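You operate a simulated robot arm through the tools that you are given. There is no shell and no other tool.

Carry out the task below with a simulated robot arm. There is one attempt and no reset: what you move stays moved.

Task
Try cylinder 2 straight from the outlet that holds the green plug.
Fine: plug to the blue rail, yellow tube end from 2 A into that outlet; vent shut, air on till the rod is out, then air off and vented.

The check looks at the end state, three seconds after you hand in, the way a careful person would. Anything else that was tipped, shoved, dropped, spilled or broken makes it a failure.

Robot
A 7-joint arm with a two-finger parallel gripper, fixed in place. Base frame: the origin is at the foot of the arm, x ahead of it, y to its left, z up; the work surface is at about z = 880. Units: mm, rad, N and s.
Its first joint turns from -2.304 to 2.304 rad. Payload 3.91 kg.
Tool frame: the origin (TCP) lies between the finger pads and is the grasp point; the fingertips stand 30 mm ahead of it; z points along the fingers, y is the line along which they close. Largest opening 110 mm; finger width 20, thickness 10; the body of the gripper, 48 by 112 mm, starts 55 mm behind the TCP.
Orientation is that of the tool frame in the base frame, as [roll, pitch, yaw] about the fixed x, y, z axes, in that order (R = Rz(yaw) Ry(pitch) Rx(roll)). With the fingers straight down and closing along the base's y, the tool's x points along the base's -x, its y along +y and its z along -z.

Tools
- The arm moves only by the tool play_rows. Its argument "targets" is a list of rows, each an object (a shift or turn left out is 0, a gripper value left out holds the last) with "offset": the shift along the base's x, y, z in mm, a list of three; "dr": the turn, a rotation vector about the base's x, y, z in rad, a list of three; "hand": the gripper command, from -1 (fully open) to 1 (shut), values between in proportion. In form: [{"offset": [x, y, z], "dr": [wx, wy, wz], "hand": hand}, ...]. A call has 1 to 20 rows; each row shifts and turns the commanded pose from where the row before left it. A row lasts 0.2 s, in which the tool goes at most 50 mm and 0.15 rad; a call with a longer step from one row to the next is refused whole, and so is a gripper value outside its range. A pose out of reach is approached as far as the arm can. The call stops where the force on the tool passes 90 N (or 10 N more than at its start, if that is more) or the arm is blocked; 0.2 s more then pass. Each finger travels about 108 mm/s and halts on what it meets, pressing with about 22 N; the grip force reading is that of the motor and also rises with nothing between the fingers. The clock runs only during rows and for 0.2 s after the last one: add rows that do not move to give the fingers time. It gives the time, the measured TCP pose, the force on the tool (base axes), the opening and the grip force at its end, in the units of the frame above (readings bear some noise), with the torque about the TCP (base axes, N m) and any sound that the robot's microphone picked up.
- Cameras (640 x 400 px; columns grow to the right, rows downward): "scene" is fixed at [50.3, 648.3, 1625.9]; the picture's right is [0.43, -0.90, 0.00], its down [-0.68, -0.32, -0.67] and it looks along [0.60, 0.28, -0.75] (base axes); focal length 215 px, centre (320, 200). "wrist" rides on the gripper at [72, 17, -103] in the tool frame; the picture's right is [-0.23, 0.97, 0.00], its down [-0.76, -0.18, -0.62] and it looks along [-0.61, -0.14, 0.78] (tool axes); focal length 222 px, centre (320, 200). There is no depth. A picture from a camera that has moved, and an enlarged one, comes with that camera's place and axes in the base frame and with its lens.
- capture(camera): a new picture of that camera. The clock stands still meanwhile.
- inspect(camera, box): a new picture of the part [left, top, right, bottom] of that camera's present view, enlarged. The clock stands still meanwhile.
- job_done(): hands the job in; it is judged then, once.

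Places have to be worked out from the pictures, the camera data and where the tool is seen. Open the gripper and draw the arm clear of the work before you hand the job in, unless the task says otherwise.

The tools are called after "Call:" as a command line: name --argument value ..., lists and objects as JSON in quotes. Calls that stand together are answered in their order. play_rows: Moves the arm, as the interface text tells. Its arguments: {"type":"object","properties":{"targets":{"type":"array","items":{"type":"object","properties":{"offset":{"type":"array","items":{"type":"number"}},"dr":{"type":"array","items":{"type":"number"}},"hand":{"type":"number"}}}}},"required":["targets"]} The other tools are called the same way: capture (camera) takes a picture; inspect (camera, box) takes an enlarged picture of a part of a camera's view; job_done () hands the job in.

At the start:

```text
t: 0.0
tcp_pos: [489.5, 441.8, 1382.2]
tool_rot: [-3.141, -0.002, 3.14]
contact_force: [0.7, 0.6, -0.6]
ft_torque: [-0.01, -0.01, 0.04]
grip_width: 110.1
grip_force: 0.1
```

scene: 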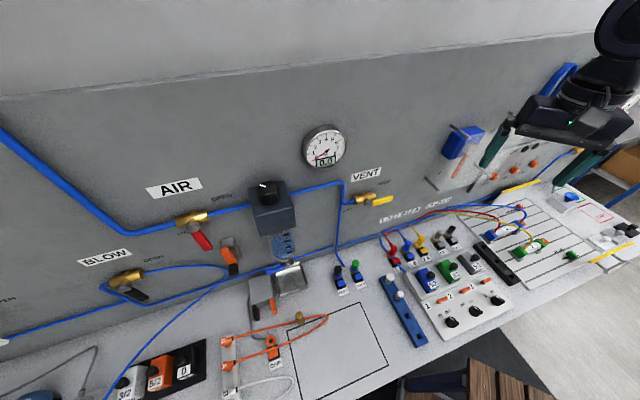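
wrist: 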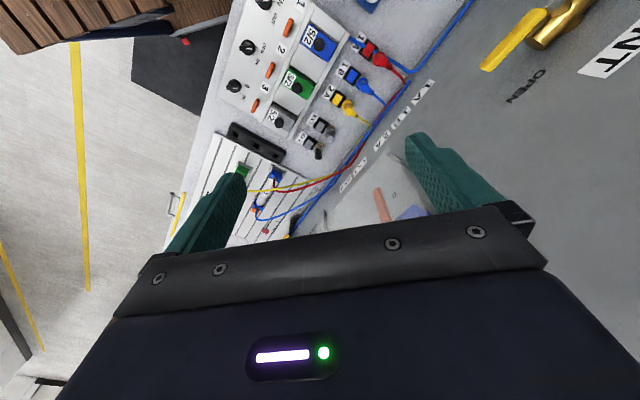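

I start by looking closely at the bench from both cameras.

Call:
inspect --camera "scene" --box '[300, 220, 460, 320]'

Call:
inspect --camera "scene" --box '[140, 150, 300, 250]'

Call:
inspect --camera "scene" --box '[300, 110, 460, 210]'

Call:
inspect --camera "scene" --box '[400, 180, 640, 330]'

Call:
inspect --camera "wrist" --box '[200, 0, 440, 150]'

Call:
inspect --camera "wrist" --box '[180, 110, 420, 260]'

```text
4.00 times, centred on (380, 270) of scene
camera zoom: at [50.3, 648.3, 1625.9], right [0.43, -0.9, 0.0], down [-0.68, -0.32, -0.67], along [0.6, 0.28, -0.75], focal length 861 px, centre (80, -80)
```

zoom: 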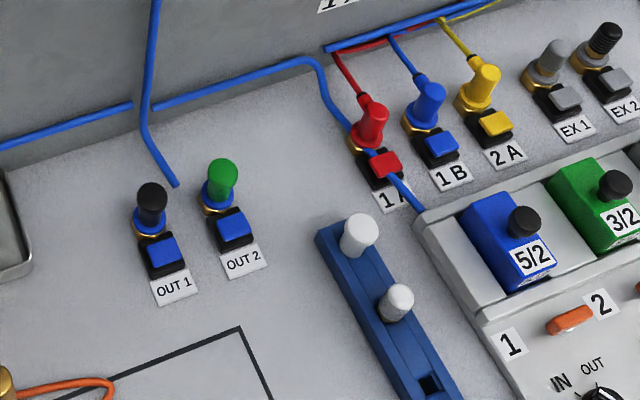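

```text
4.00 times, centred on (220, 200) of scene
camera zoom: at [50.3, 648.3, 1625.9], right [0.43, -0.9, 0.0], down [-0.68, -0.32, -0.67], along [0.6, 0.28, -0.75], focal length 861 px, centre (720, 200)
```

zoom: 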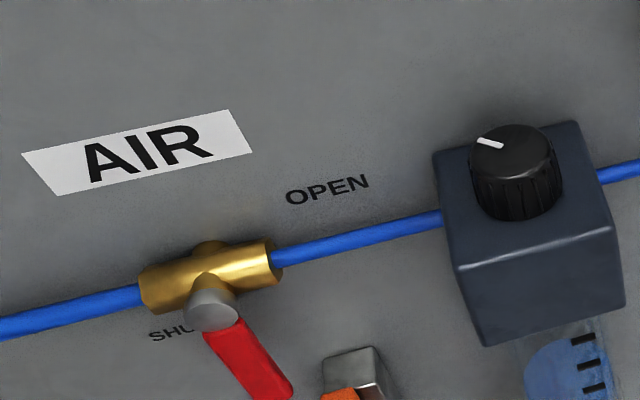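

```text
4.00 times, centred on (380, 160) of scene
camera zoom: at [50.3, 648.3, 1625.9], right [0.43, -0.9, 0.0], down [-0.68, -0.32, -0.67], along [0.6, 0.28, -0.75], focal length 861 px, centre (80, 360)
```

zoom: 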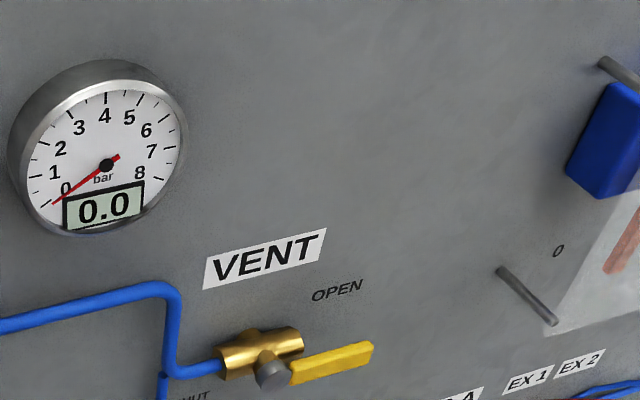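

```text
2.67 times, centred on (520, 255) of scene
camera zoom: at [50.3, 648.3, 1625.9], right [0.43, -0.9, 0.0], down [-0.68, -0.32, -0.67], along [0.6, 0.28, -0.75], focal length 574 px, centre (-213, 53)
```

zoom: 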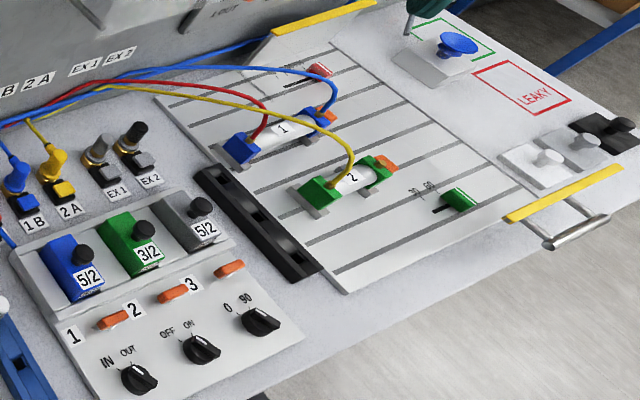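

```text
2.67 times, centred on (320, 75) of wrist
camera zoom: at [415.9, 458.0, 1485.0], right [0.23, 0.97, 0.0], down [0.76, -0.18, 0.62], along [0.61, -0.14, -0.78], focal length 592 px, centre (320, 533)
```

zoom: 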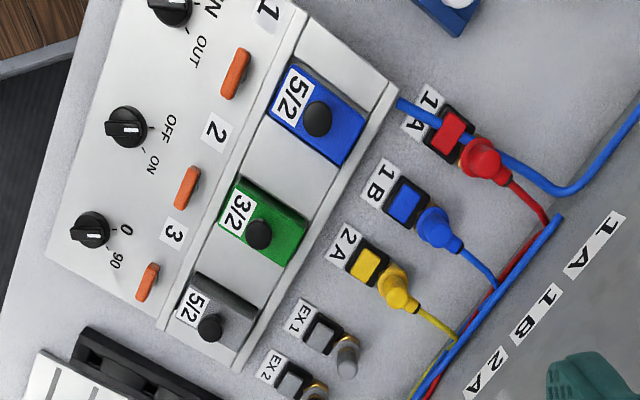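

```text
2.67 times, centred on (300, 185) of wrist
camera zoom: at [415.9, 458.0, 1485.0], right [0.23, 0.97, 0.0], down [0.76, -0.18, 0.62], along [0.61, -0.14, -0.78], focal length 592 px, centre (373, 240)
```

zoom: 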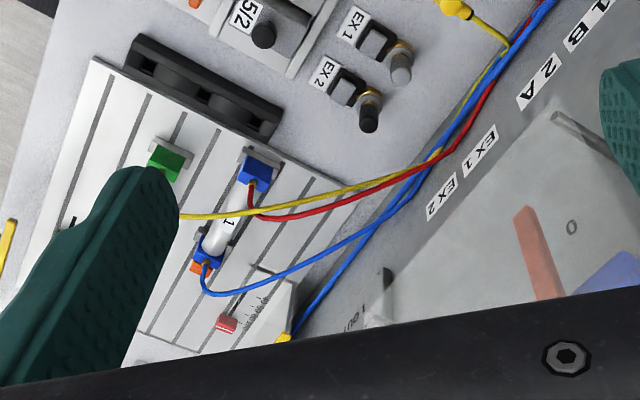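

The outlets OUT 1 (black plug) and OUT 2 (green plug) sit around (340..390, 670..720) in front of a wall running at about -43°. I turn the tool to face the wall and take the wrist camera above OUT 1/2 for a close look.

Call:
play_rows --targets '[{"offset": [-25.9, 15.4, -33.6], "dr": [0, 0, 0.0911], "hand": -1}, {"offset": [-25.9, 15.4, -33.6], "dr": [0, 0, 0.0911]}, {"offset": [-25.9, 15.4, -33.6], "dr": [0, 0, 0.0911]}, {"offset": [-25.9, 15.4, -33.6], "dr": [0, 0, 0.0911]}, {"offset": [-25.9, 15.4, -33.6], "dr": [0, 0, 0.0911]}, {"offset": [-25.9, 15.4, -33.6], "dr": [0, 0, 0.0911]}, {"offset": [-25.9, 15.4, -33.6], "dr": [0, 0, 0.0911]}, {"offset": [-25.9, 15.4, -33.6], "dr": [0, 0, 0.0911]}, {"offset": [-25.9, 15.4, -33.6], "dr": [0, 0, 0.0911]}, {}, {}]'

Call:
capture --camera "wrist"

Call:
capture --camera "scene"

```text
t: 2.4
tcp_pos: [258.4, 580.9, 1078.7]
tool_rot: [3.141, 0.001, -2.321]
contact_force: [0.6, 1.2, -0.7]
ft_torque: [-0.02, -0.02, -0.01]
grip_width: 109.9
grip_force: 0.0
```

```text
taken
camera wrist: at [194.7, 538.9, 1181.9], right [-0.56, 0.83, 0.0], down [0.65, 0.44, 0.62], along [0.52, 0.35, -0.78], focal length 222 px, centre (320, 200)
```

wrist: 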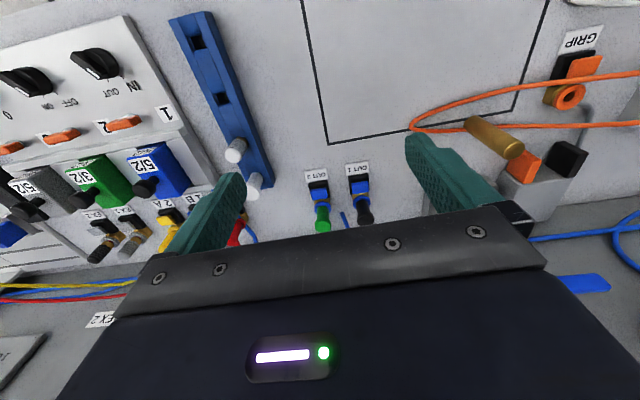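

```text
taken
```

scene: 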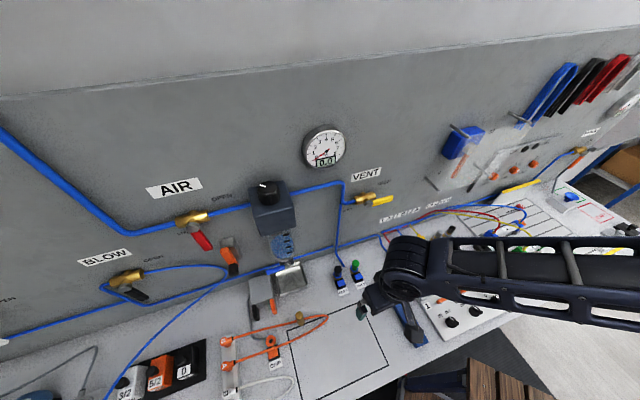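

The view is upside down (wall at the bottom). I zoom in on the outlets and the blue rail.

Call:
inspect --camera "wrist" --box '[270, 140, 398, 220]'

Call:
inspect --camera "wrist" --box '[150, 0, 342, 120]'

Call:
inspect --camera "wrist" --box '[150, 100, 342, 220]'

Call:
inspect --camera "wrist" --box '[60, 150, 252, 270]'

```text
5.00 times, centred on (334, 180) of wrist
camera zoom: at [194.7, 538.9, 1181.9], right [-0.56, 0.83, 0.0], down [0.65, 0.44, 0.62], along [0.52, 0.35, -0.78], focal length 1111 px, centre (250, 300)
```

zoom: 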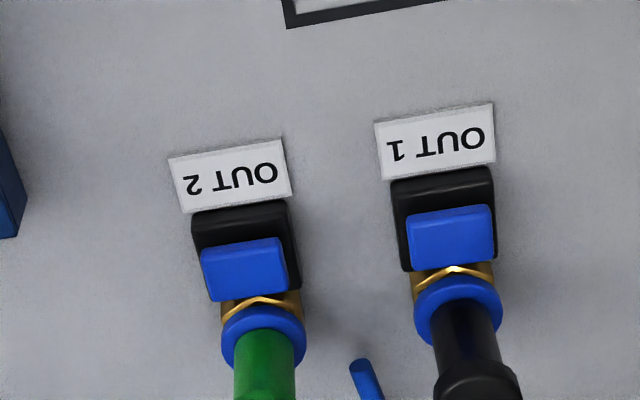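

```text
3.33 times, centred on (246, 60) of wrist
camera zoom: at [194.7, 538.9, 1181.9], right [-0.56, 0.83, 0.0], down [0.65, 0.44, 0.62], along [0.52, 0.35, -0.78], focal length 740 px, centre (567, 667)
```

zoom: 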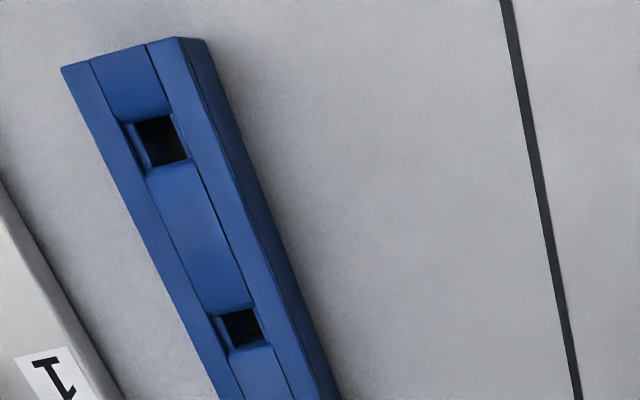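

```text
3.33 times, centred on (246, 160) of wrist
camera zoom: at [194.7, 538.9, 1181.9], right [-0.56, 0.83, 0.0], down [0.65, 0.44, 0.62], along [0.52, 0.35, -0.78], focal length 740 px, centre (567, 333)
```

zoom: 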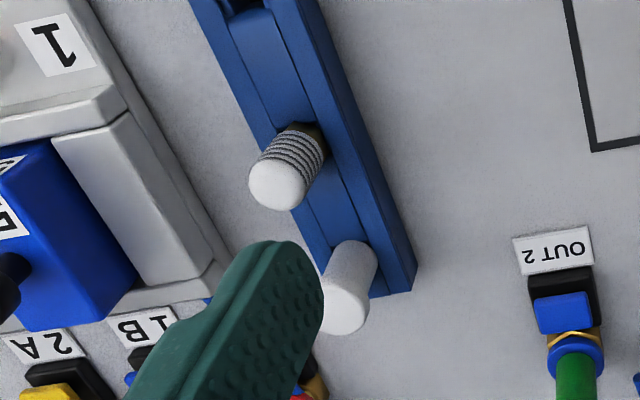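

```text
3.33 times, centred on (156, 210) of wrist
camera zoom: at [194.7, 538.9, 1181.9], right [-0.56, 0.83, 0.0], down [0.65, 0.44, 0.62], along [0.52, 0.35, -0.78], focal length 740 px, centre (867, 167)
```

zoom: 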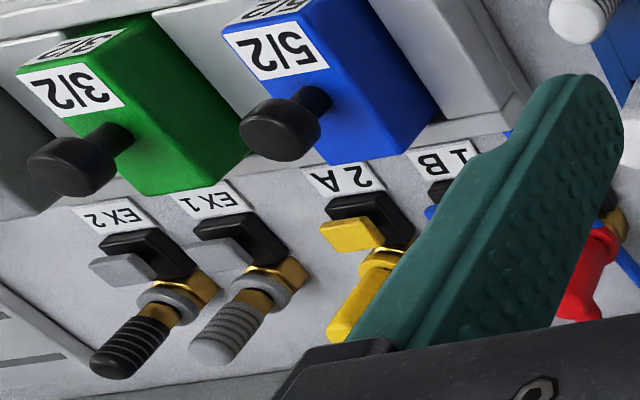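

Each outlet has a coloured push button in front of its collar (likely the release). I triangulate OUT 2's collar to about (393.5, 677, 898) and its button to about (368.5, 654, 903). I close the fingers and hover above the button.

Call:
play_rows --targets '[{"offset": [28, 18.5, -15], "hand": 1}, {"offset": [28, 18.5, -15]}, {"offset": [28, 18.5, -15]}, {"offset": [28.3, 18.7, -15]}, {"offset": [0, 0, -25]}, {}, {}]'

Call:
capture --camera "wrist"

Call:
inspect --camera "wrist" --box '[240, 120, 400, 220]'

Call:
inspect --camera "scene" --box '[300, 220, 460, 320]'

```text
t: 4.0
tcp_pos: [368.4, 656.2, 995.1]
tool_rot: [-3.141, 0.0, -2.322]
contact_force: [0.7, 0.3, -0.5]
ft_torque: [0.01, 0.01, 0.0]
grip_width: 0.1
grip_force: 22.1
```

```text
taken
camera wrist: at [304.7, 614.4, 1097.9], right [-0.56, 0.83, 0.0], down [0.65, 0.44, 0.62], along [0.52, 0.35, -0.78], focal length 222 px, centre (320, 200)
```

wrist: 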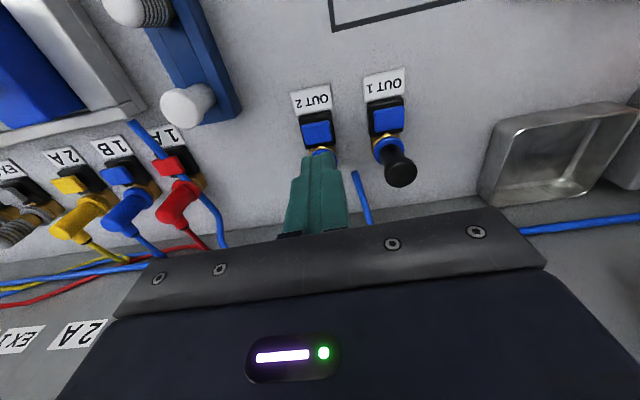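

```text
4.00 times, centred on (320, 170) of wrist
camera zoom: at [304.7, 614.4, 1097.9], right [-0.56, 0.83, 0.0], down [0.65, 0.44, 0.62], along [0.52, 0.35, -0.78], focal length 888 px, centre (320, 320)
```

zoom: 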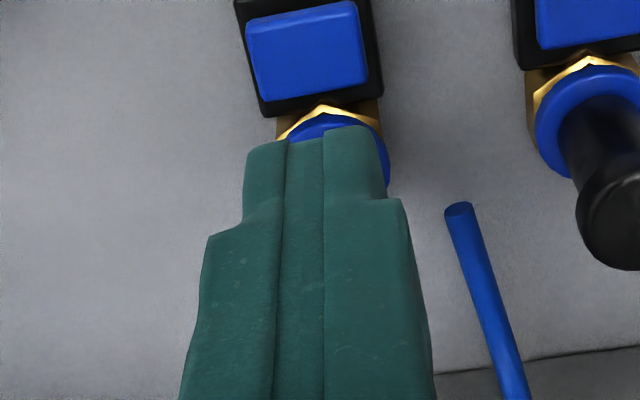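

```text
4.00 times, centred on (380, 270) of scene
camera zoom: at [50.3, 648.3, 1625.9], right [0.43, -0.9, 0.0], down [-0.68, -0.32, -0.67], along [0.6, 0.28, -0.75], focal length 861 px, centre (80, -80)
```

zoom: 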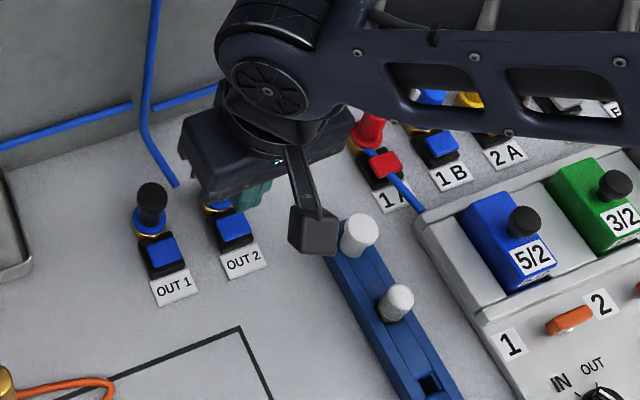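

The bench lies at -45°, and OUT 2's button is refined to about (371.5, 655, 902). I align the tool, go down and press gently, watching the force.

Call:
play_rows --targets '[{"offset": [5.3, -0.5, -20], "dr": [0, 0, -0.035]}, {"offset": [0, 0, -20]}, {"offset": [0, 0, -15]}, {"offset": [0, 0, -4]}, {"offset": [0, 0, -2]}, {"offset": [0, 0, -2]}, {"offset": [0, 0, -1]}]'

Call:
inspect --camera "wrist" --box '[240, 100, 400, 200]'

```text
t: 5.6
tcp_pos: [374.1, 652.5, 930.8]
tool_rot: [-3.141, -0.001, -2.357]
contact_force: [1.5, -0.3, 2.4]
ft_torque: [0.01, -0.02, -0.01]
grip_width: 0.0
grip_force: 21.7
heard: click
```

```text
4.00 times, centred on (320, 150) of wrist
camera zoom: at [309.5, 614.2, 1033.3], right [-0.53, 0.85, 0.0], down [0.66, 0.41, 0.62], along [0.53, 0.33, -0.78], focal length 888 px, centre (320, 400)
```

zoom: 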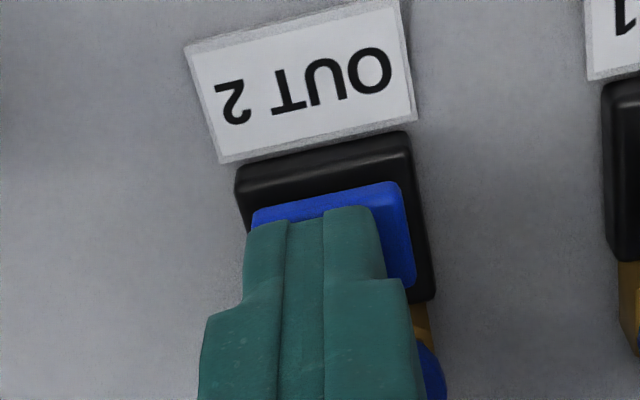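

A click came at about 2–3 N, so the button latched or tripped. I back off and see what state it is in.

Call:
play_rows --targets '[{"offset": [0, 0, 30]}, {"offset": [0, 0, 40]}, {"offset": [-20, -20, 20]}, {}]'

Call:
inspect --camera "wrist" --box '[240, 120, 400, 220]'

Call:
inspect --camera "scene" --box '[320, 240, 400, 290]'

```text
t: 6.6
tcp_pos: [353.8, 634.4, 1020.3]
tool_rot: [-3.142, 0.001, -2.356]
contact_force: [-0.4, 0.5, 0.0]
ft_torque: [-0.02, 0.01, -0.01]
grip_width: 0.1
grip_force: 22.0
```

```text
4.00 times, centred on (320, 170) of wrist
camera zoom: at [288.7, 595.6, 1123.8], right [-0.53, 0.85, 0.0], down [0.66, 0.41, 0.62], along [0.53, 0.33, -0.78], focal length 888 px, centre (320, 320)
```

zoom: 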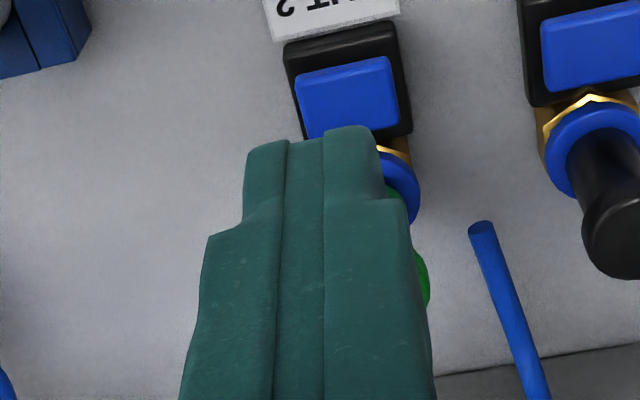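

```text
8.00 times, centred on (360, 265) of scene
camera zoom: at [50.3, 648.3, 1625.9], right [0.43, -0.9, 0.0], down [-0.68, -0.32, -0.67], along [0.6, 0.28, -0.75], focal length 1721 px, centre (0, -320)
```

zoom: 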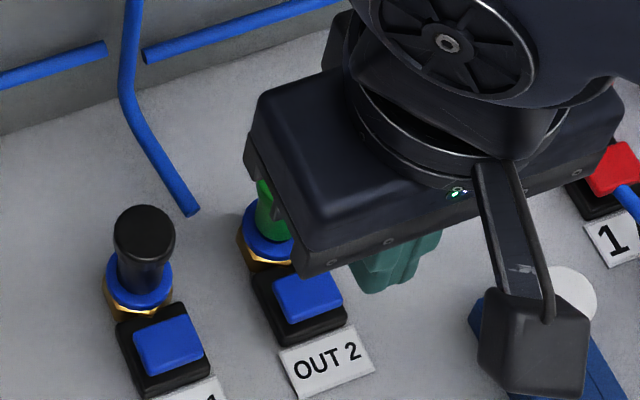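

Now I open the fingers partly (44 mm, so as to clear OUT 1's plug), centre above the green plug at (393.5, 677) and check before lowering.

Call:
play_rows --targets '[{"offset": [14, 14.2, 0], "hand": 0.2}, {"offset": [14, 14.2, 0]}, {"offset": [13.9, 14.1, 0]}, {}, {}]'

Call:
capture --camera "wrist"

Call:
inspect --camera "wrist" --box '[240, 120, 400, 220]'

Call:
inspect --camera "scene" --box '[320, 240, 400, 290]'

```text
t: 7.8
tcp_pos: [396.8, 677.1, 1018.7]
tool_rot: [3.14, 0.001, -2.356]
contact_force: [0.1, 0.5, 0.4]
ft_torque: [-0.03, 0.02, -0.01]
grip_width: 43.8
grip_force: 0.0
```

```text
taken
camera wrist: at [332.0, 637.2, 1122.8], right [-0.53, 0.85, 0.0], down [0.66, 0.41, 0.62], along [0.53, 0.33, -0.78], focal length 222 px, centre (320, 200)
```

wrist: 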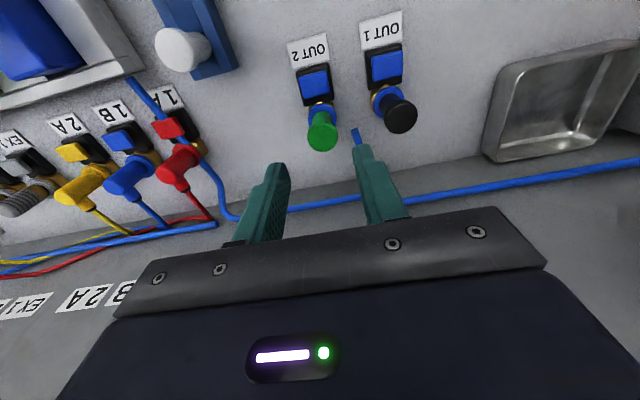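

```text
4.00 times, centred on (320, 170) of wrist
camera zoom: at [332.0, 637.2, 1122.8], right [-0.53, 0.85, 0.0], down [0.66, 0.41, 0.62], along [0.53, 0.33, -0.78], focal length 888 px, centre (320, 320)
```

zoom: 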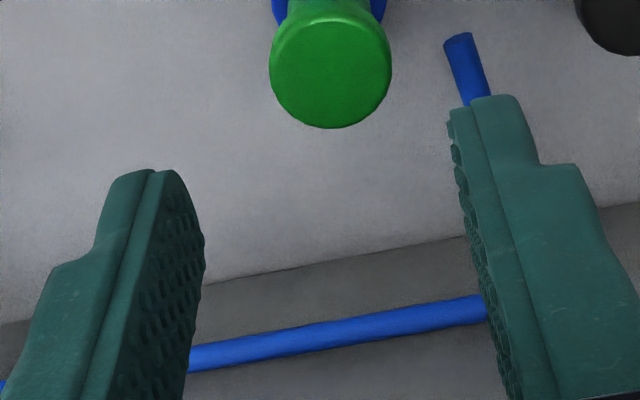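

```text
8.00 times, centred on (360, 265) of scene
camera zoom: at [50.3, 648.3, 1625.9], right [0.43, -0.9, 0.0], down [-0.68, -0.32, -0.67], along [0.6, 0.28, -0.75], focal length 1721 px, centre (0, -320)
```

zoom: 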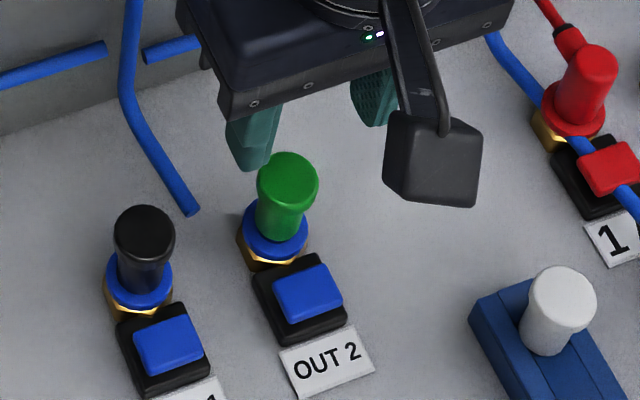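

The green plug's head centre is at (393.3, 677.7), top z≈950. I shift 1.6 mm, lower to z≈940 and grip it.

Call:
play_rows --targets '[{"offset": [-1.6, 1.6, -20]}, {"offset": [0, 0, -30]}, {"offset": [0, 0, -30]}, {"hand": 0.2}, {"hand": 1}, {"hand": 1}, {"hand": 1}]'

Call:
capture --camera "wrist"

```text
t: 9.4
tcp_pos: [394.7, 678.9, 941.2]
tool_rot: [3.14, 0.0, -2.355]
contact_force: [0.1, 0.1, -0.8]
ft_torque: [0.0, -0.02, -0.01]
grip_width: 18.3
grip_force: 21.6
```

```text
taken
camera wrist: at [331.2, 639.1, 1043.4], right [-0.53, 0.85, 0.0], down [0.66, 0.41, 0.62], along [0.53, 0.33, -0.78], focal length 222 px, centre (320, 200)
```

wrist: 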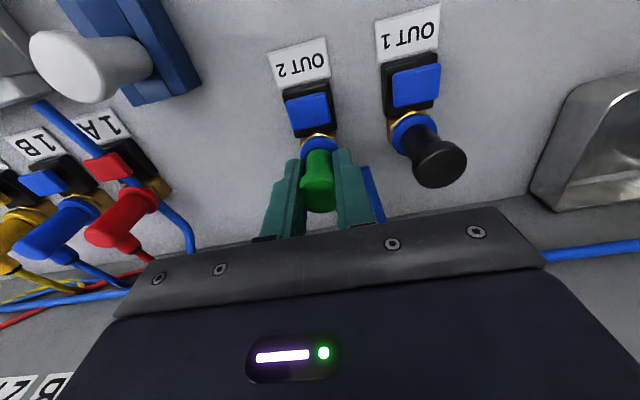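

Gripped at 18.3 mm. Now a gentle straight pull upward in small steps.

Call:
play_rows --targets '[{"offset": [0, 0, 2]}, {"offset": [0, 0, 2]}, {"offset": [0, 0, 2]}, {"offset": [0, 0, 2]}]'

Call:
inspect --camera "scene" --box '[320, 240, 400, 290]'

```text
t: 10.4
tcp_pos: [395.1, 677.1, 947.5]
tool_rot: [3.14, 0.001, -2.356]
contact_force: [-0.7, 0.2, -0.5]
ft_torque: [0.03, 0.02, -0.03]
grip_width: 18.4
grip_force: 22.3
```

```text
8.00 times, centred on (360, 265) of scene
camera zoom: at [50.3, 648.3, 1625.9], right [0.43, -0.9, 0.0], down [-0.68, -0.32, -0.67], along [0.6, 0.28, -0.75], focal length 1721 px, centre (0, -320)
```

zoom: 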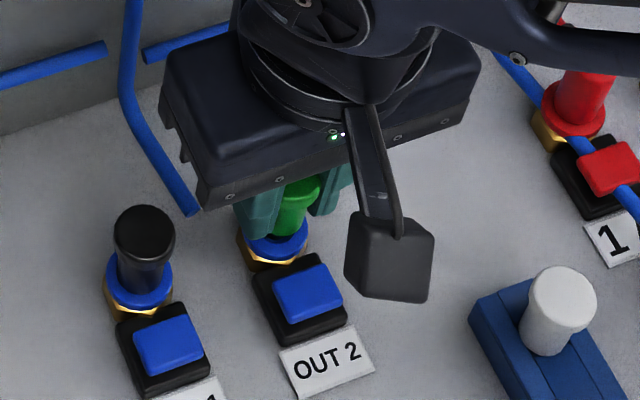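

No resistance: it comes freely. I keep lifting and look from the wrist.

Call:
play_rows --targets '[{"offset": [0, 0, 10]}, {"offset": [0, 0, 20]}, {"offset": [0, 0, 30]}, {"offset": [0, 0, 20]}]'

Call:
capture --camera "wrist"

Call:
inspect --camera "scene" --box '[320, 240, 400, 290]'

Call:
inspect --camera "wrist" --box '[260, 100, 388, 180]'

```text
t: 11.4
tcp_pos: [395.0, 677.1, 1029.3]
tool_rot: [-3.141, 0.001, -2.358]
contact_force: [0.5, -0.4, -1.3]
ft_torque: [-0.02, 0.04, -0.04]
grip_width: 18.5
grip_force: 22.6
```

```text
taken
camera wrist: at [330.0, 637.7, 1132.8], right [-0.53, 0.85, 0.0], down [0.66, 0.41, 0.62], along [0.53, 0.33, -0.78], focal length 222 px, centre (320, 200)
```

wrist: 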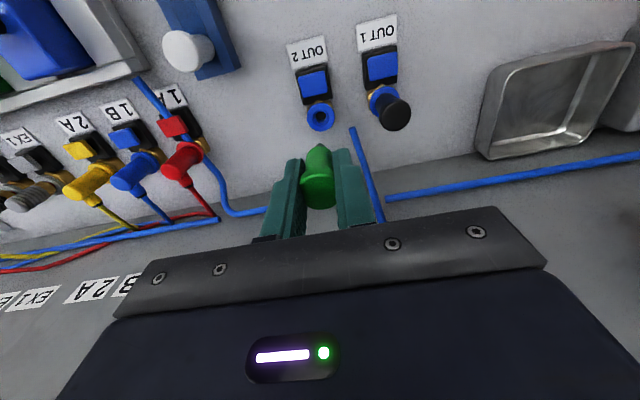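

```text
8.00 times, centred on (360, 265) of scene
camera zoom: at [50.3, 648.3, 1625.9], right [0.43, -0.9, 0.0], down [-0.68, -0.32, -0.67], along [0.6, 0.28, -0.75], focal length 1721 px, centre (0, -320)
```

zoom: 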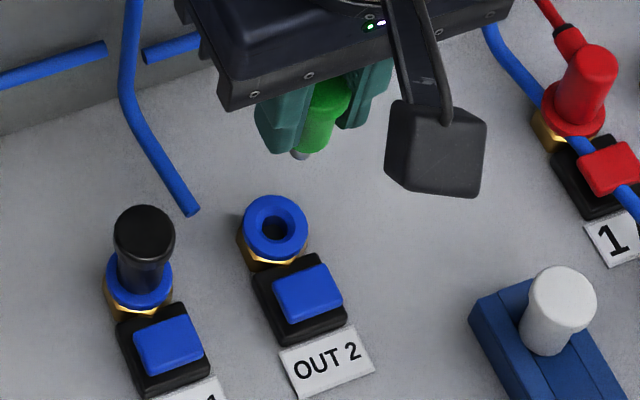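

```text
5.00 times, centred on (324, 140) of wrist
camera zoom: at [330.0, 637.7, 1132.8], right [-0.53, 0.85, 0.0], down [0.66, 0.41, 0.62], along [0.53, 0.33, -0.78], focal length 1111 px, centre (300, 500)
```

zoom: 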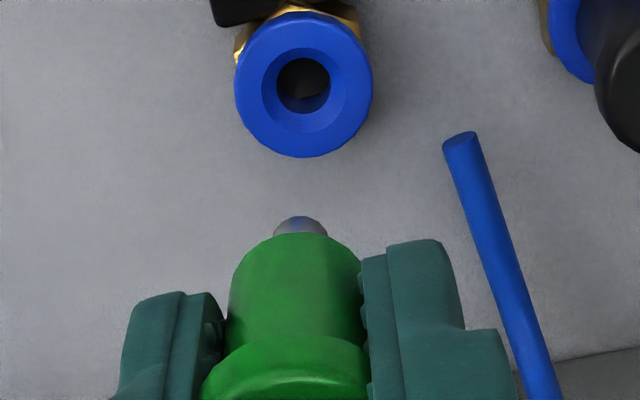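

The green plug is out (20 mm stem, tip ≈51 mm below the TCP). Empty slots in the blue rail are estimated at about (317, 483) and (277, 444), rail top near z=905. I carry the plug there at height and look.

Call:
play_rows --targets '[{"offset": [-15.2, -38.7, 2]}, {"offset": [-15.2, -38.7, 2]}, {"offset": [-15.2, -38.7, 2]}, {"offset": [-15.2, -38.7, 2]}, {"offset": [-15.2, -38.7, 2]}, {}, {}]'

Call:
capture --camera "wrist"

Call:
inspect --camera "wrist" --box '[250, 60, 410, 160]'

Call:
inspect --camera "scene" --box '[360, 260, 440, 310]'

```text
t: 13.0
tcp_pos: [318.9, 483.6, 1037.3]
tool_rot: [-3.141, 0.001, -2.357]
contact_force: [-0.4, -0.6, -0.1]
ft_torque: [0.04, 0.0, -0.01]
grip_width: 18.4
grip_force: 21.9
```

```text
taken
camera wrist: at [254.4, 444.8, 1141.1], right [-0.53, 0.85, 0.0], down [0.66, 0.41, 0.62], along [0.53, 0.33, -0.78], focal length 222 px, centre (320, 200)
```

wrist: 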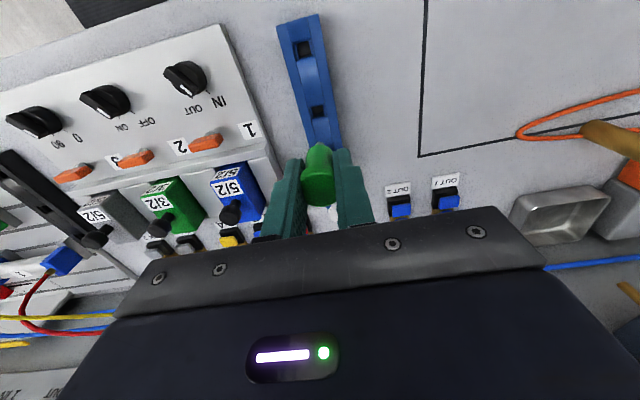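

```text
4.00 times, centred on (330, 110) of wrist
camera zoom: at [254.4, 444.8, 1141.1], right [-0.53, 0.85, 0.0], down [0.66, 0.41, 0.62], along [0.53, 0.33, -0.78], focal length 888 px, centre (280, 560)
```

zoom: 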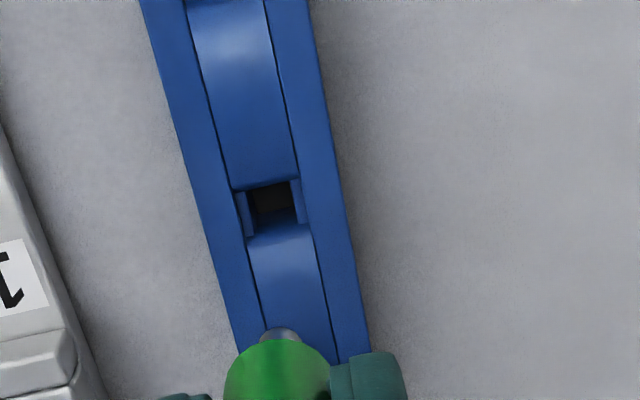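

```text
8.00 times, centred on (400, 285) of scene
camera zoom: at [50.3, 648.3, 1625.9], right [0.43, -0.9, 0.0], down [-0.68, -0.32, -0.67], along [0.6, 0.28, -0.75], focal length 1721 px, centre (-320, -480)
```

zoom: 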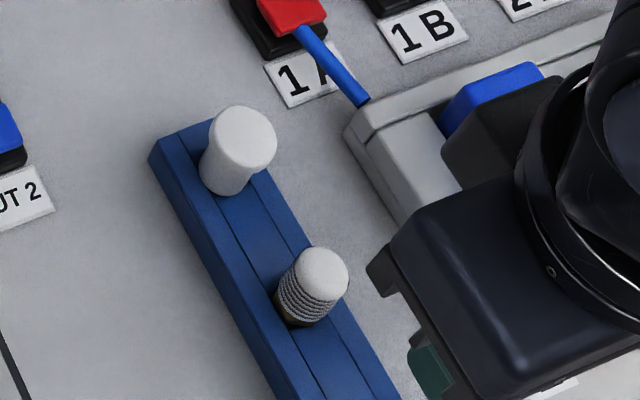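

The slot centre comes out at about (318, 481.5). I shift over it and lower the stem tip to just above the rail for a check.

Call:
play_rows --targets '[{"offset": [0.7, -2.2, -20]}, {"offset": [0, 0, -30]}, {"offset": [0, 0, -20]}, {}, {}]'

Call:
inspect --camera "wrist" --box '[250, 80, 410, 180]'

Call:
inspect --camera "scene" --box '[360, 260, 440, 310]'

```text
t: 14.2
tcp_pos: [320.3, 483.2, 968.7]
tool_rot: [3.141, 0.001, -2.354]
contact_force: [-0.4, 0.4, -0.1]
ft_torque: [0.03, -0.01, 0.0]
grip_width: 18.7
grip_force: 22.1
```

```text
4.00 times, centred on (330, 130) of wrist
camera zoom: at [255.7, 443.6, 1071.2], right [-0.53, 0.85, 0.0], down [0.66, 0.41, 0.62], along [0.53, 0.33, -0.78], focal length 888 px, centre (280, 480)
```

zoom: 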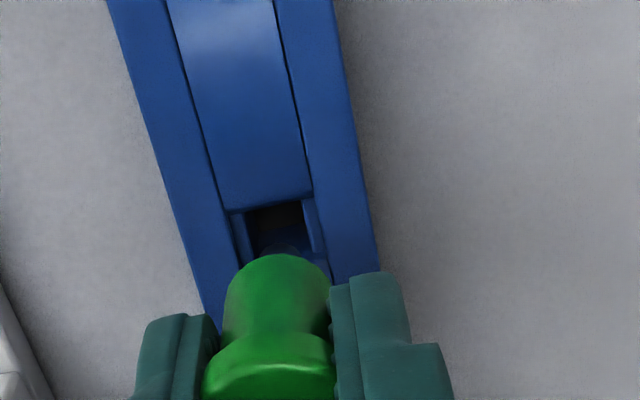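

```text
8.00 times, centred on (400, 285) of scene
camera zoom: at [50.3, 648.3, 1625.9], right [0.43, -0.9, 0.0], down [-0.68, -0.32, -0.67], along [0.6, 0.28, -0.75], focal length 1721 px, centre (-320, -480)
```

zoom: 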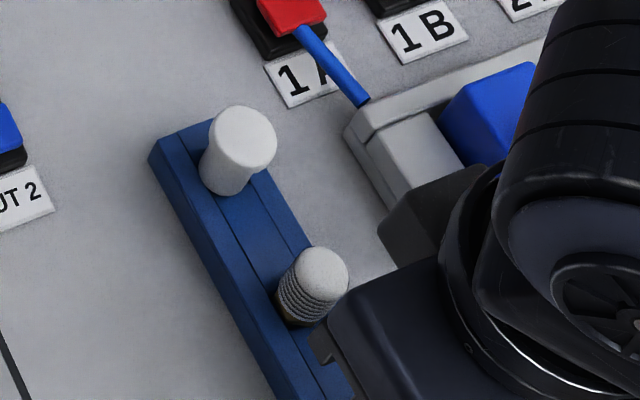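

Stem looks centred over the slot. I lower slowly in small steps, watching the force.

Call:
play_rows --targets '[{"offset": [0, 0, -4]}, {"offset": [0, 0, -4]}, {"offset": [0, 0, -4]}, {"offset": [0, 0, -3]}, {"offset": [0, 0, -2]}, {"offset": [0, 0, -2]}, {"offset": [0, 0, -2]}]'

Call:
inspect --camera "wrist" --box '[250, 80, 410, 180]'

```text
t: 15.8
tcp_pos: [320.5, 482.1, 947.3]
tool_rot: [-3.141, -0.001, -2.357]
contact_force: [-0.8, -0.2, -0.3]
ft_torque: [-0.02, 0.01, 0.0]
grip_width: 18.7
grip_force: 22.2
```

```text
4.00 times, centred on (330, 130) of wrist
camera zoom: at [255.0, 442.4, 1050.3], right [-0.53, 0.85, 0.0], down [0.66, 0.41, 0.62], along [0.53, 0.33, -0.78], focal length 888 px, centre (280, 480)
```

zoom: 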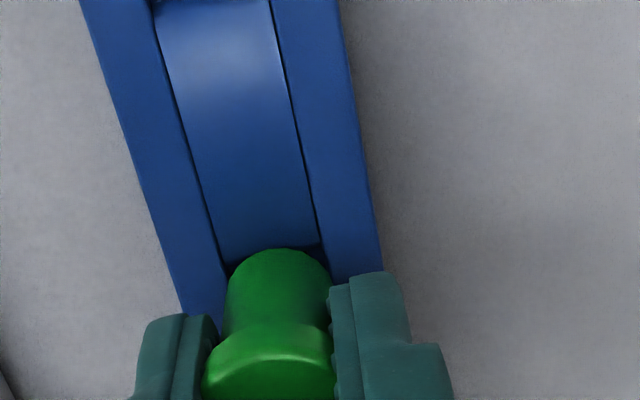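

No contact yet; it keeps going in. I continue down in 2 mm steps.

Call:
play_rows --targets '[{"offset": [0, 0, -2]}, {"offset": [0, 0, -2]}, {"offset": [0, 0, -2]}, {"offset": [0, 0, -2]}]'

Call:
inspect --camera "wrist" --box '[250, 80, 410, 180]'

```text
t: 16.8
tcp_pos: [320.6, 483.0, 938.7]
tool_rot: [3.141, 0.001, -2.357]
contact_force: [-0.6, 4.7, 15.5]
ft_torque: [0.26, 0.17, -0.01]
grip_width: 18.6
grip_force: 22.7
```

```text
4.00 times, centred on (330, 130) of wrist
camera zoom: at [255.1, 442.5, 1042.4], right [-0.53, 0.85, 0.0], down [0.66, 0.41, 0.62], along [0.53, 0.33, -0.78], focal length 888 px, centre (280, 480)
```

zoom: 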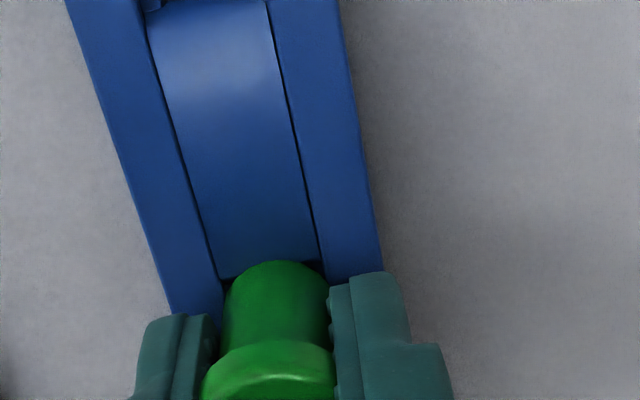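

A light contact (15 N) at TCP z≈939: a fingertip is on the rail's side while the stem is well inside the slot. I ease up 1 mm, open to 44 mm and rise, then look.

Call:
play_rows --targets '[{"offset": [0, 0, 1.5]}, {"hand": 0.6}, {"hand": 0.2}, {"hand": 0.2}, {"offset": [0, 0, 20]}, {"offset": [0, 0, 30]}, {"offset": [0, 0, 30]}, {"offset": [-10, -10, 20]}, {}]'

Call:
capture --camera "wrist"

Call:
inspect --camera "wrist" --box '[250, 80, 410, 180]'

```text
t: 18.8
tcp_pos: [308.5, 471.8, 1042.1]
tool_rot: [3.141, 0.0, -2.356]
contact_force: [-0.6, -0.2, 0.2]
ft_torque: [0.04, 0.02, -0.01]
grip_width: 44.0
grip_force: 0.1
```

```text
taken
camera wrist: at [243.7, 431.3, 1145.6], right [-0.53, 0.85, 0.0], down [0.66, 0.41, 0.62], along [0.53, 0.33, -0.78], focal length 222 px, centre (320, 200)
```

wrist: 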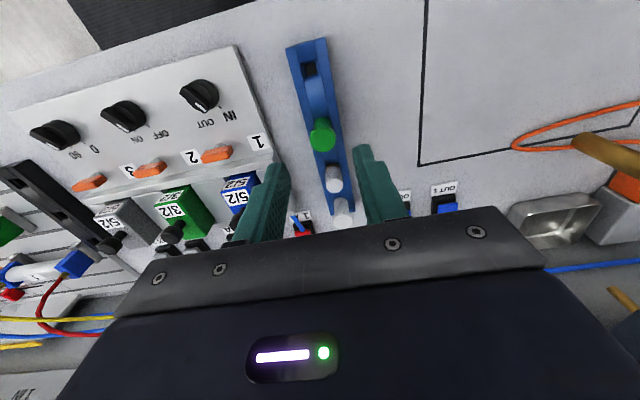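

```text
4.00 times, centred on (330, 130) of wrist
camera zoom: at [243.7, 431.3, 1145.6], right [-0.53, 0.85, 0.0], down [0.66, 0.41, 0.62], along [0.53, 0.33, -0.78], focal length 888 px, centre (280, 480)
```

zoom: 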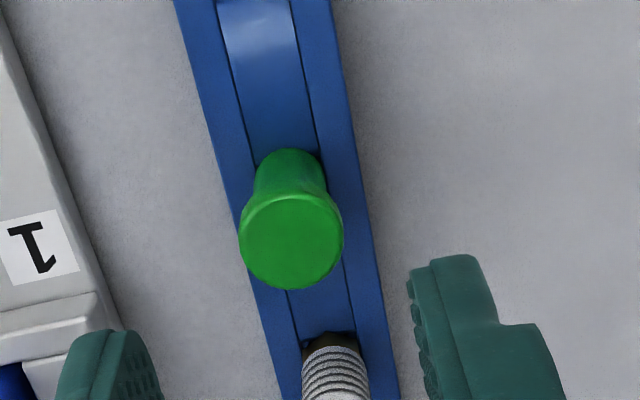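

The green plug stands seated in the rail. Next I go over to 2 A at height and look at its connector and button.

Call:
play_rows --targets '[{"offset": [20, -3, 20]}, {"offset": [40, -5, 5]}, {"offset": [40, -5, 0]}, {"offset": [40, -5, 0]}, {"offset": [40, -5, 0]}, {"offset": [40, -5, 0]}, {"offset": [20, -3, 0]}, {}]'

Call:
capture --camera "wrist"

Call:
capture --camera "scene"

Call:
inspect --camera "wrist" --box '[240, 80, 400, 180]'

```text
t: 20.6
tcp_pos: [548.9, 441.0, 1065.6]
tool_rot: [3.141, 0.001, -2.357]
contact_force: [-0.4, 0.1, -0.1]
ft_torque: [-0.02, 0.01, -0.01]
grip_width: 44.3
grip_force: 0.0
```

```text
taken
camera wrist: at [483.5, 401.5, 1169.7], right [-0.53, 0.85, 0.0], down [0.66, 0.41, 0.62], along [0.53, 0.33, -0.78], focal length 222 px, centre (320, 200)
```

wrist: 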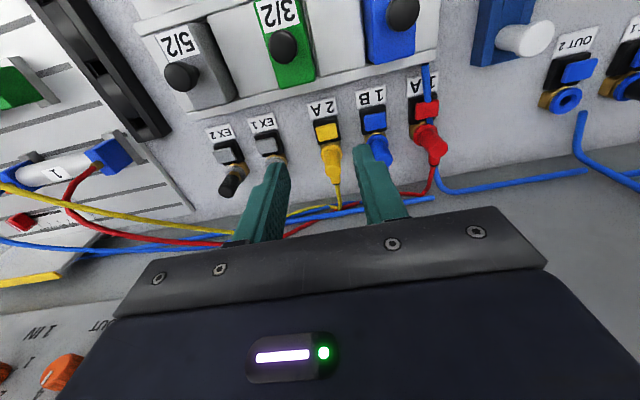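

```text
taken
```

scene: 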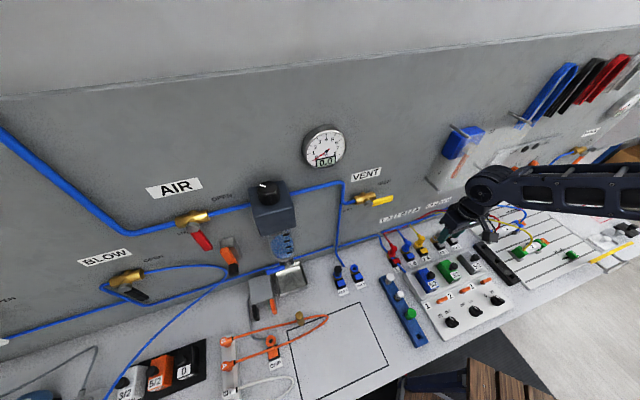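

```text
4.00 times, centred on (320, 130) of wrist
camera zoom: at [483.5, 401.5, 1169.7], right [-0.53, 0.85, 0.0], down [0.66, 0.41, 0.62], along [0.53, 0.33, -0.78], focal length 888 px, centre (320, 480)
```

zoom: 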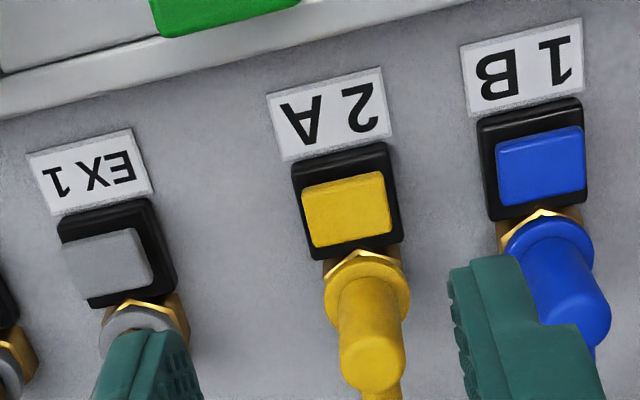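

2 A's button is at about (569.5, 466.5, 902) and the yellow cap at about (596, 490) with its top near z=935. I close the fingers, hover over the button and check alignment.

Call:
play_rows --targets '[{"offset": [11.8, 12.8, 0], "hand": 1}, {"offset": [11.8, 12.8, -10]}, {"offset": [0, 0, -40]}, {"offset": [0, 0, -45]}, {}, {}]'

Call:
capture --camera "wrist"

Call:
inspect --camera "wrist" --box '[240, 100, 400, 200]'

Call:
inspect --camera "scene" --box '[380, 220, 460, 270]'

```text
t: 22.0
tcp_pos: [573.7, 466.6, 971.8]
tool_rot: [3.141, 0.002, -2.356]
contact_force: [-0.2, -0.3, -0.1]
ft_torque: [-0.01, -0.02, -0.03]
grip_width: 0.0
grip_force: 22.3
```

```text
taken
camera wrist: at [509.2, 426.1, 1074.5], right [-0.53, 0.85, 0.0], down [0.66, 0.41, 0.62], along [0.53, 0.33, -0.78], focal length 222 px, centre (320, 200)
```

wrist: 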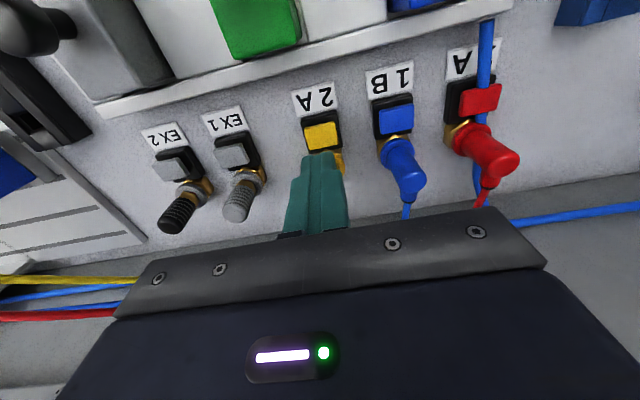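

```text
4.00 times, centred on (320, 150) of wrist
camera zoom: at [509.2, 426.1, 1074.5], right [-0.53, 0.85, 0.0], down [0.66, 0.41, 0.62], along [0.53, 0.33, -0.78], focal length 888 px, centre (320, 400)
```

zoom: 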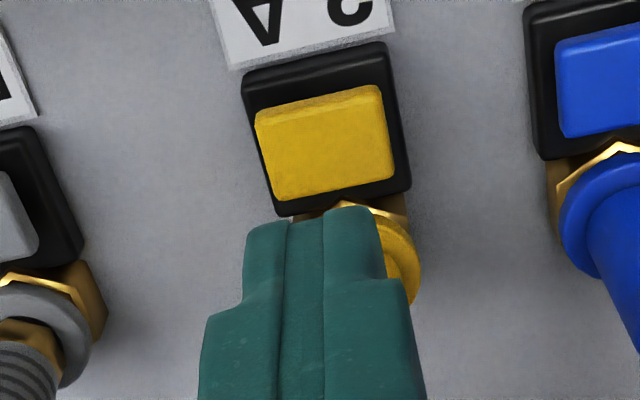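

```text
8.00 times, centred on (420, 245) of scene
camera zoom: at [50.3, 648.3, 1625.9], right [0.43, -0.9, 0.0], down [-0.68, -0.32, -0.67], along [0.6, 0.28, -0.75], focal length 1721 px, centre (-480, -160)
```

zoom: 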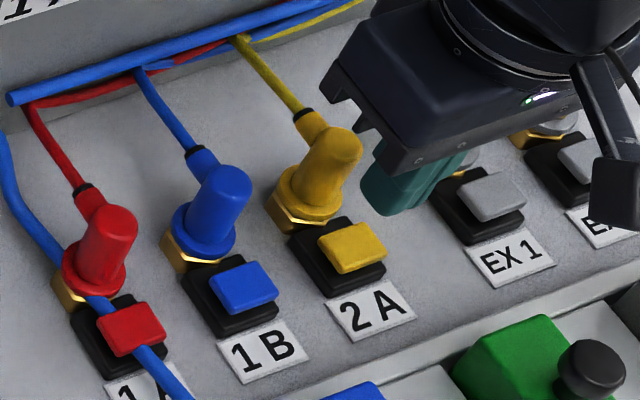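

Aligned on the yellow button within about 1.5 mm. I press it gently now.

Call:
play_rows --targets '[{"offset": [0, 1.5, -20]}, {"offset": [0, 0, -14]}, {"offset": [0, 0, -2]}, {"offset": [0, 0, -2]}, {"offset": [0, 0, -2]}, {"offset": [0, 0, -1]}, {"offset": [0, 0, -1]}]'

```text
t: 23.6
tcp_pos: [572.3, 467.3, 928.5]
tool_rot: [3.141, 0.0, -2.358]
contact_force: [0.8, -0.3, 3.3]
ft_torque: [-0.05, -0.01, 0.0]
grip_width: 0.1
grip_force: 22.0
heard: click
```

Click heard. I rise, draw back a little and re-measure the yellow cap.

Call:
play_rows --targets '[{"offset": [0, 0, 30]}, {"offset": [0, 0, 40]}, {"offset": [-15, -15, 20], "hand": 0.2}, {"offset": [-15, -15, 0]}, {}, {}]'

Call:
inspect --camera "wrist" --box '[240, 100, 400, 200]'

Call:
inspect --camera "scene" --box '[380, 220, 460, 270]'

```text
t: 25.0
tcp_pos: [542.7, 439.2, 1019.5]
tool_rot: [-3.14, 0.001, -2.357]
contact_force: [0.2, 0.3, -0.3]
ft_torque: [0.0, -0.03, 0.01]
grip_width: 43.9
grip_force: 0.1
```

```text
4.00 times, centred on (320, 150) of wrist
camera zoom: at [478.4, 400.5, 1122.0], right [-0.53, 0.85, 0.0], down [0.66, 0.41, 0.62], along [0.53, 0.33, -0.78], focal length 888 px, centre (320, 400)
```

zoom: 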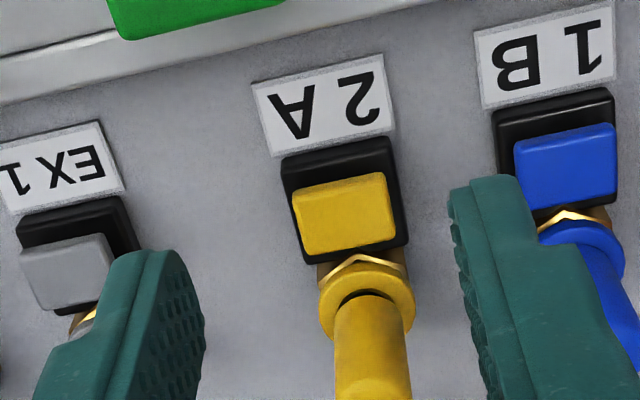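

```text
8.00 times, centred on (420, 245) of scene
camera zoom: at [50.3, 648.3, 1625.9], right [0.43, -0.9, 0.0], down [-0.68, -0.32, -0.67], along [0.6, 0.28, -0.75], focal length 1721 px, centre (-480, -160)
```

zoom: 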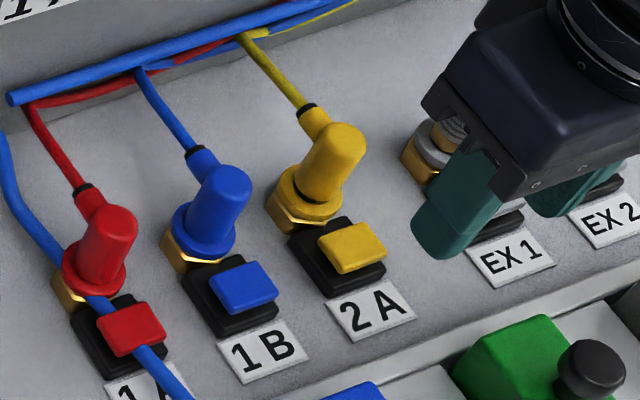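

The yellow cap has popped up a few millimetres, so it is released. Its axis is about (593, 488). I centre above it with a 40 mm opening and check.

Call:
play_rows --targets '[{"offset": [26.1, 24.3, 0], "hand": 0.27}, {"offset": [26.1, 24.3, 0]}, {"offset": [0, 0, -25]}, {}, {}]'

Call:
inspect --camera "wrist" --box '[240, 120, 400, 220]'

Call:
inspect --camera "scene" --box '[380, 220, 460, 270]'

```text
t: 26.4
tcp_pos: [583.1, 475.5, 1018.3]
tool_rot: [-3.134, 0.02, -2.355]
contact_force: [0.0, 0.8, 0.5]
ft_torque: [-0.03, 0.0, -0.01]
grip_width: 40.3
grip_force: 0.1
stopped in row 5: the arm was blocked; the commanded pose is now the measured one
```

```text
4.00 times, centred on (320, 170) of wrist
camera zoom: at [517.2, 434.6, 1120.0], right [-0.53, 0.85, 0.0], down [0.65, 0.41, 0.64], along [0.54, 0.34, -0.77], focal length 888 px, centre (320, 320)
```

zoom: 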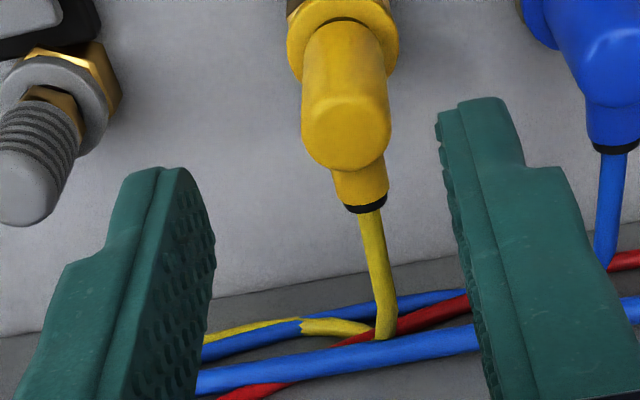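

```text
8.00 times, centred on (420, 245) of scene
camera zoom: at [50.3, 648.3, 1625.9], right [0.43, -0.9, 0.0], down [-0.68, -0.32, -0.67], along [0.6, 0.28, -0.75], focal length 1721 px, centre (-480, -160)
```

zoom: 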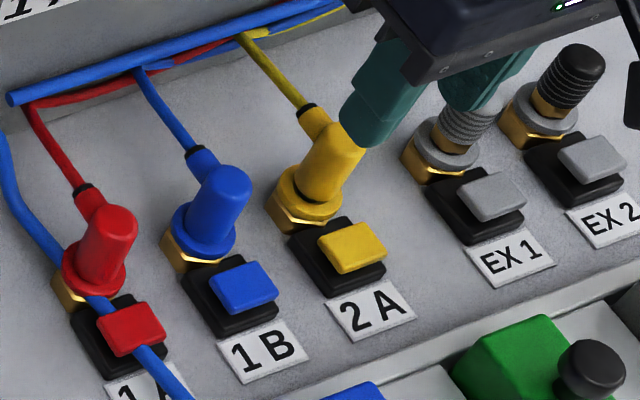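

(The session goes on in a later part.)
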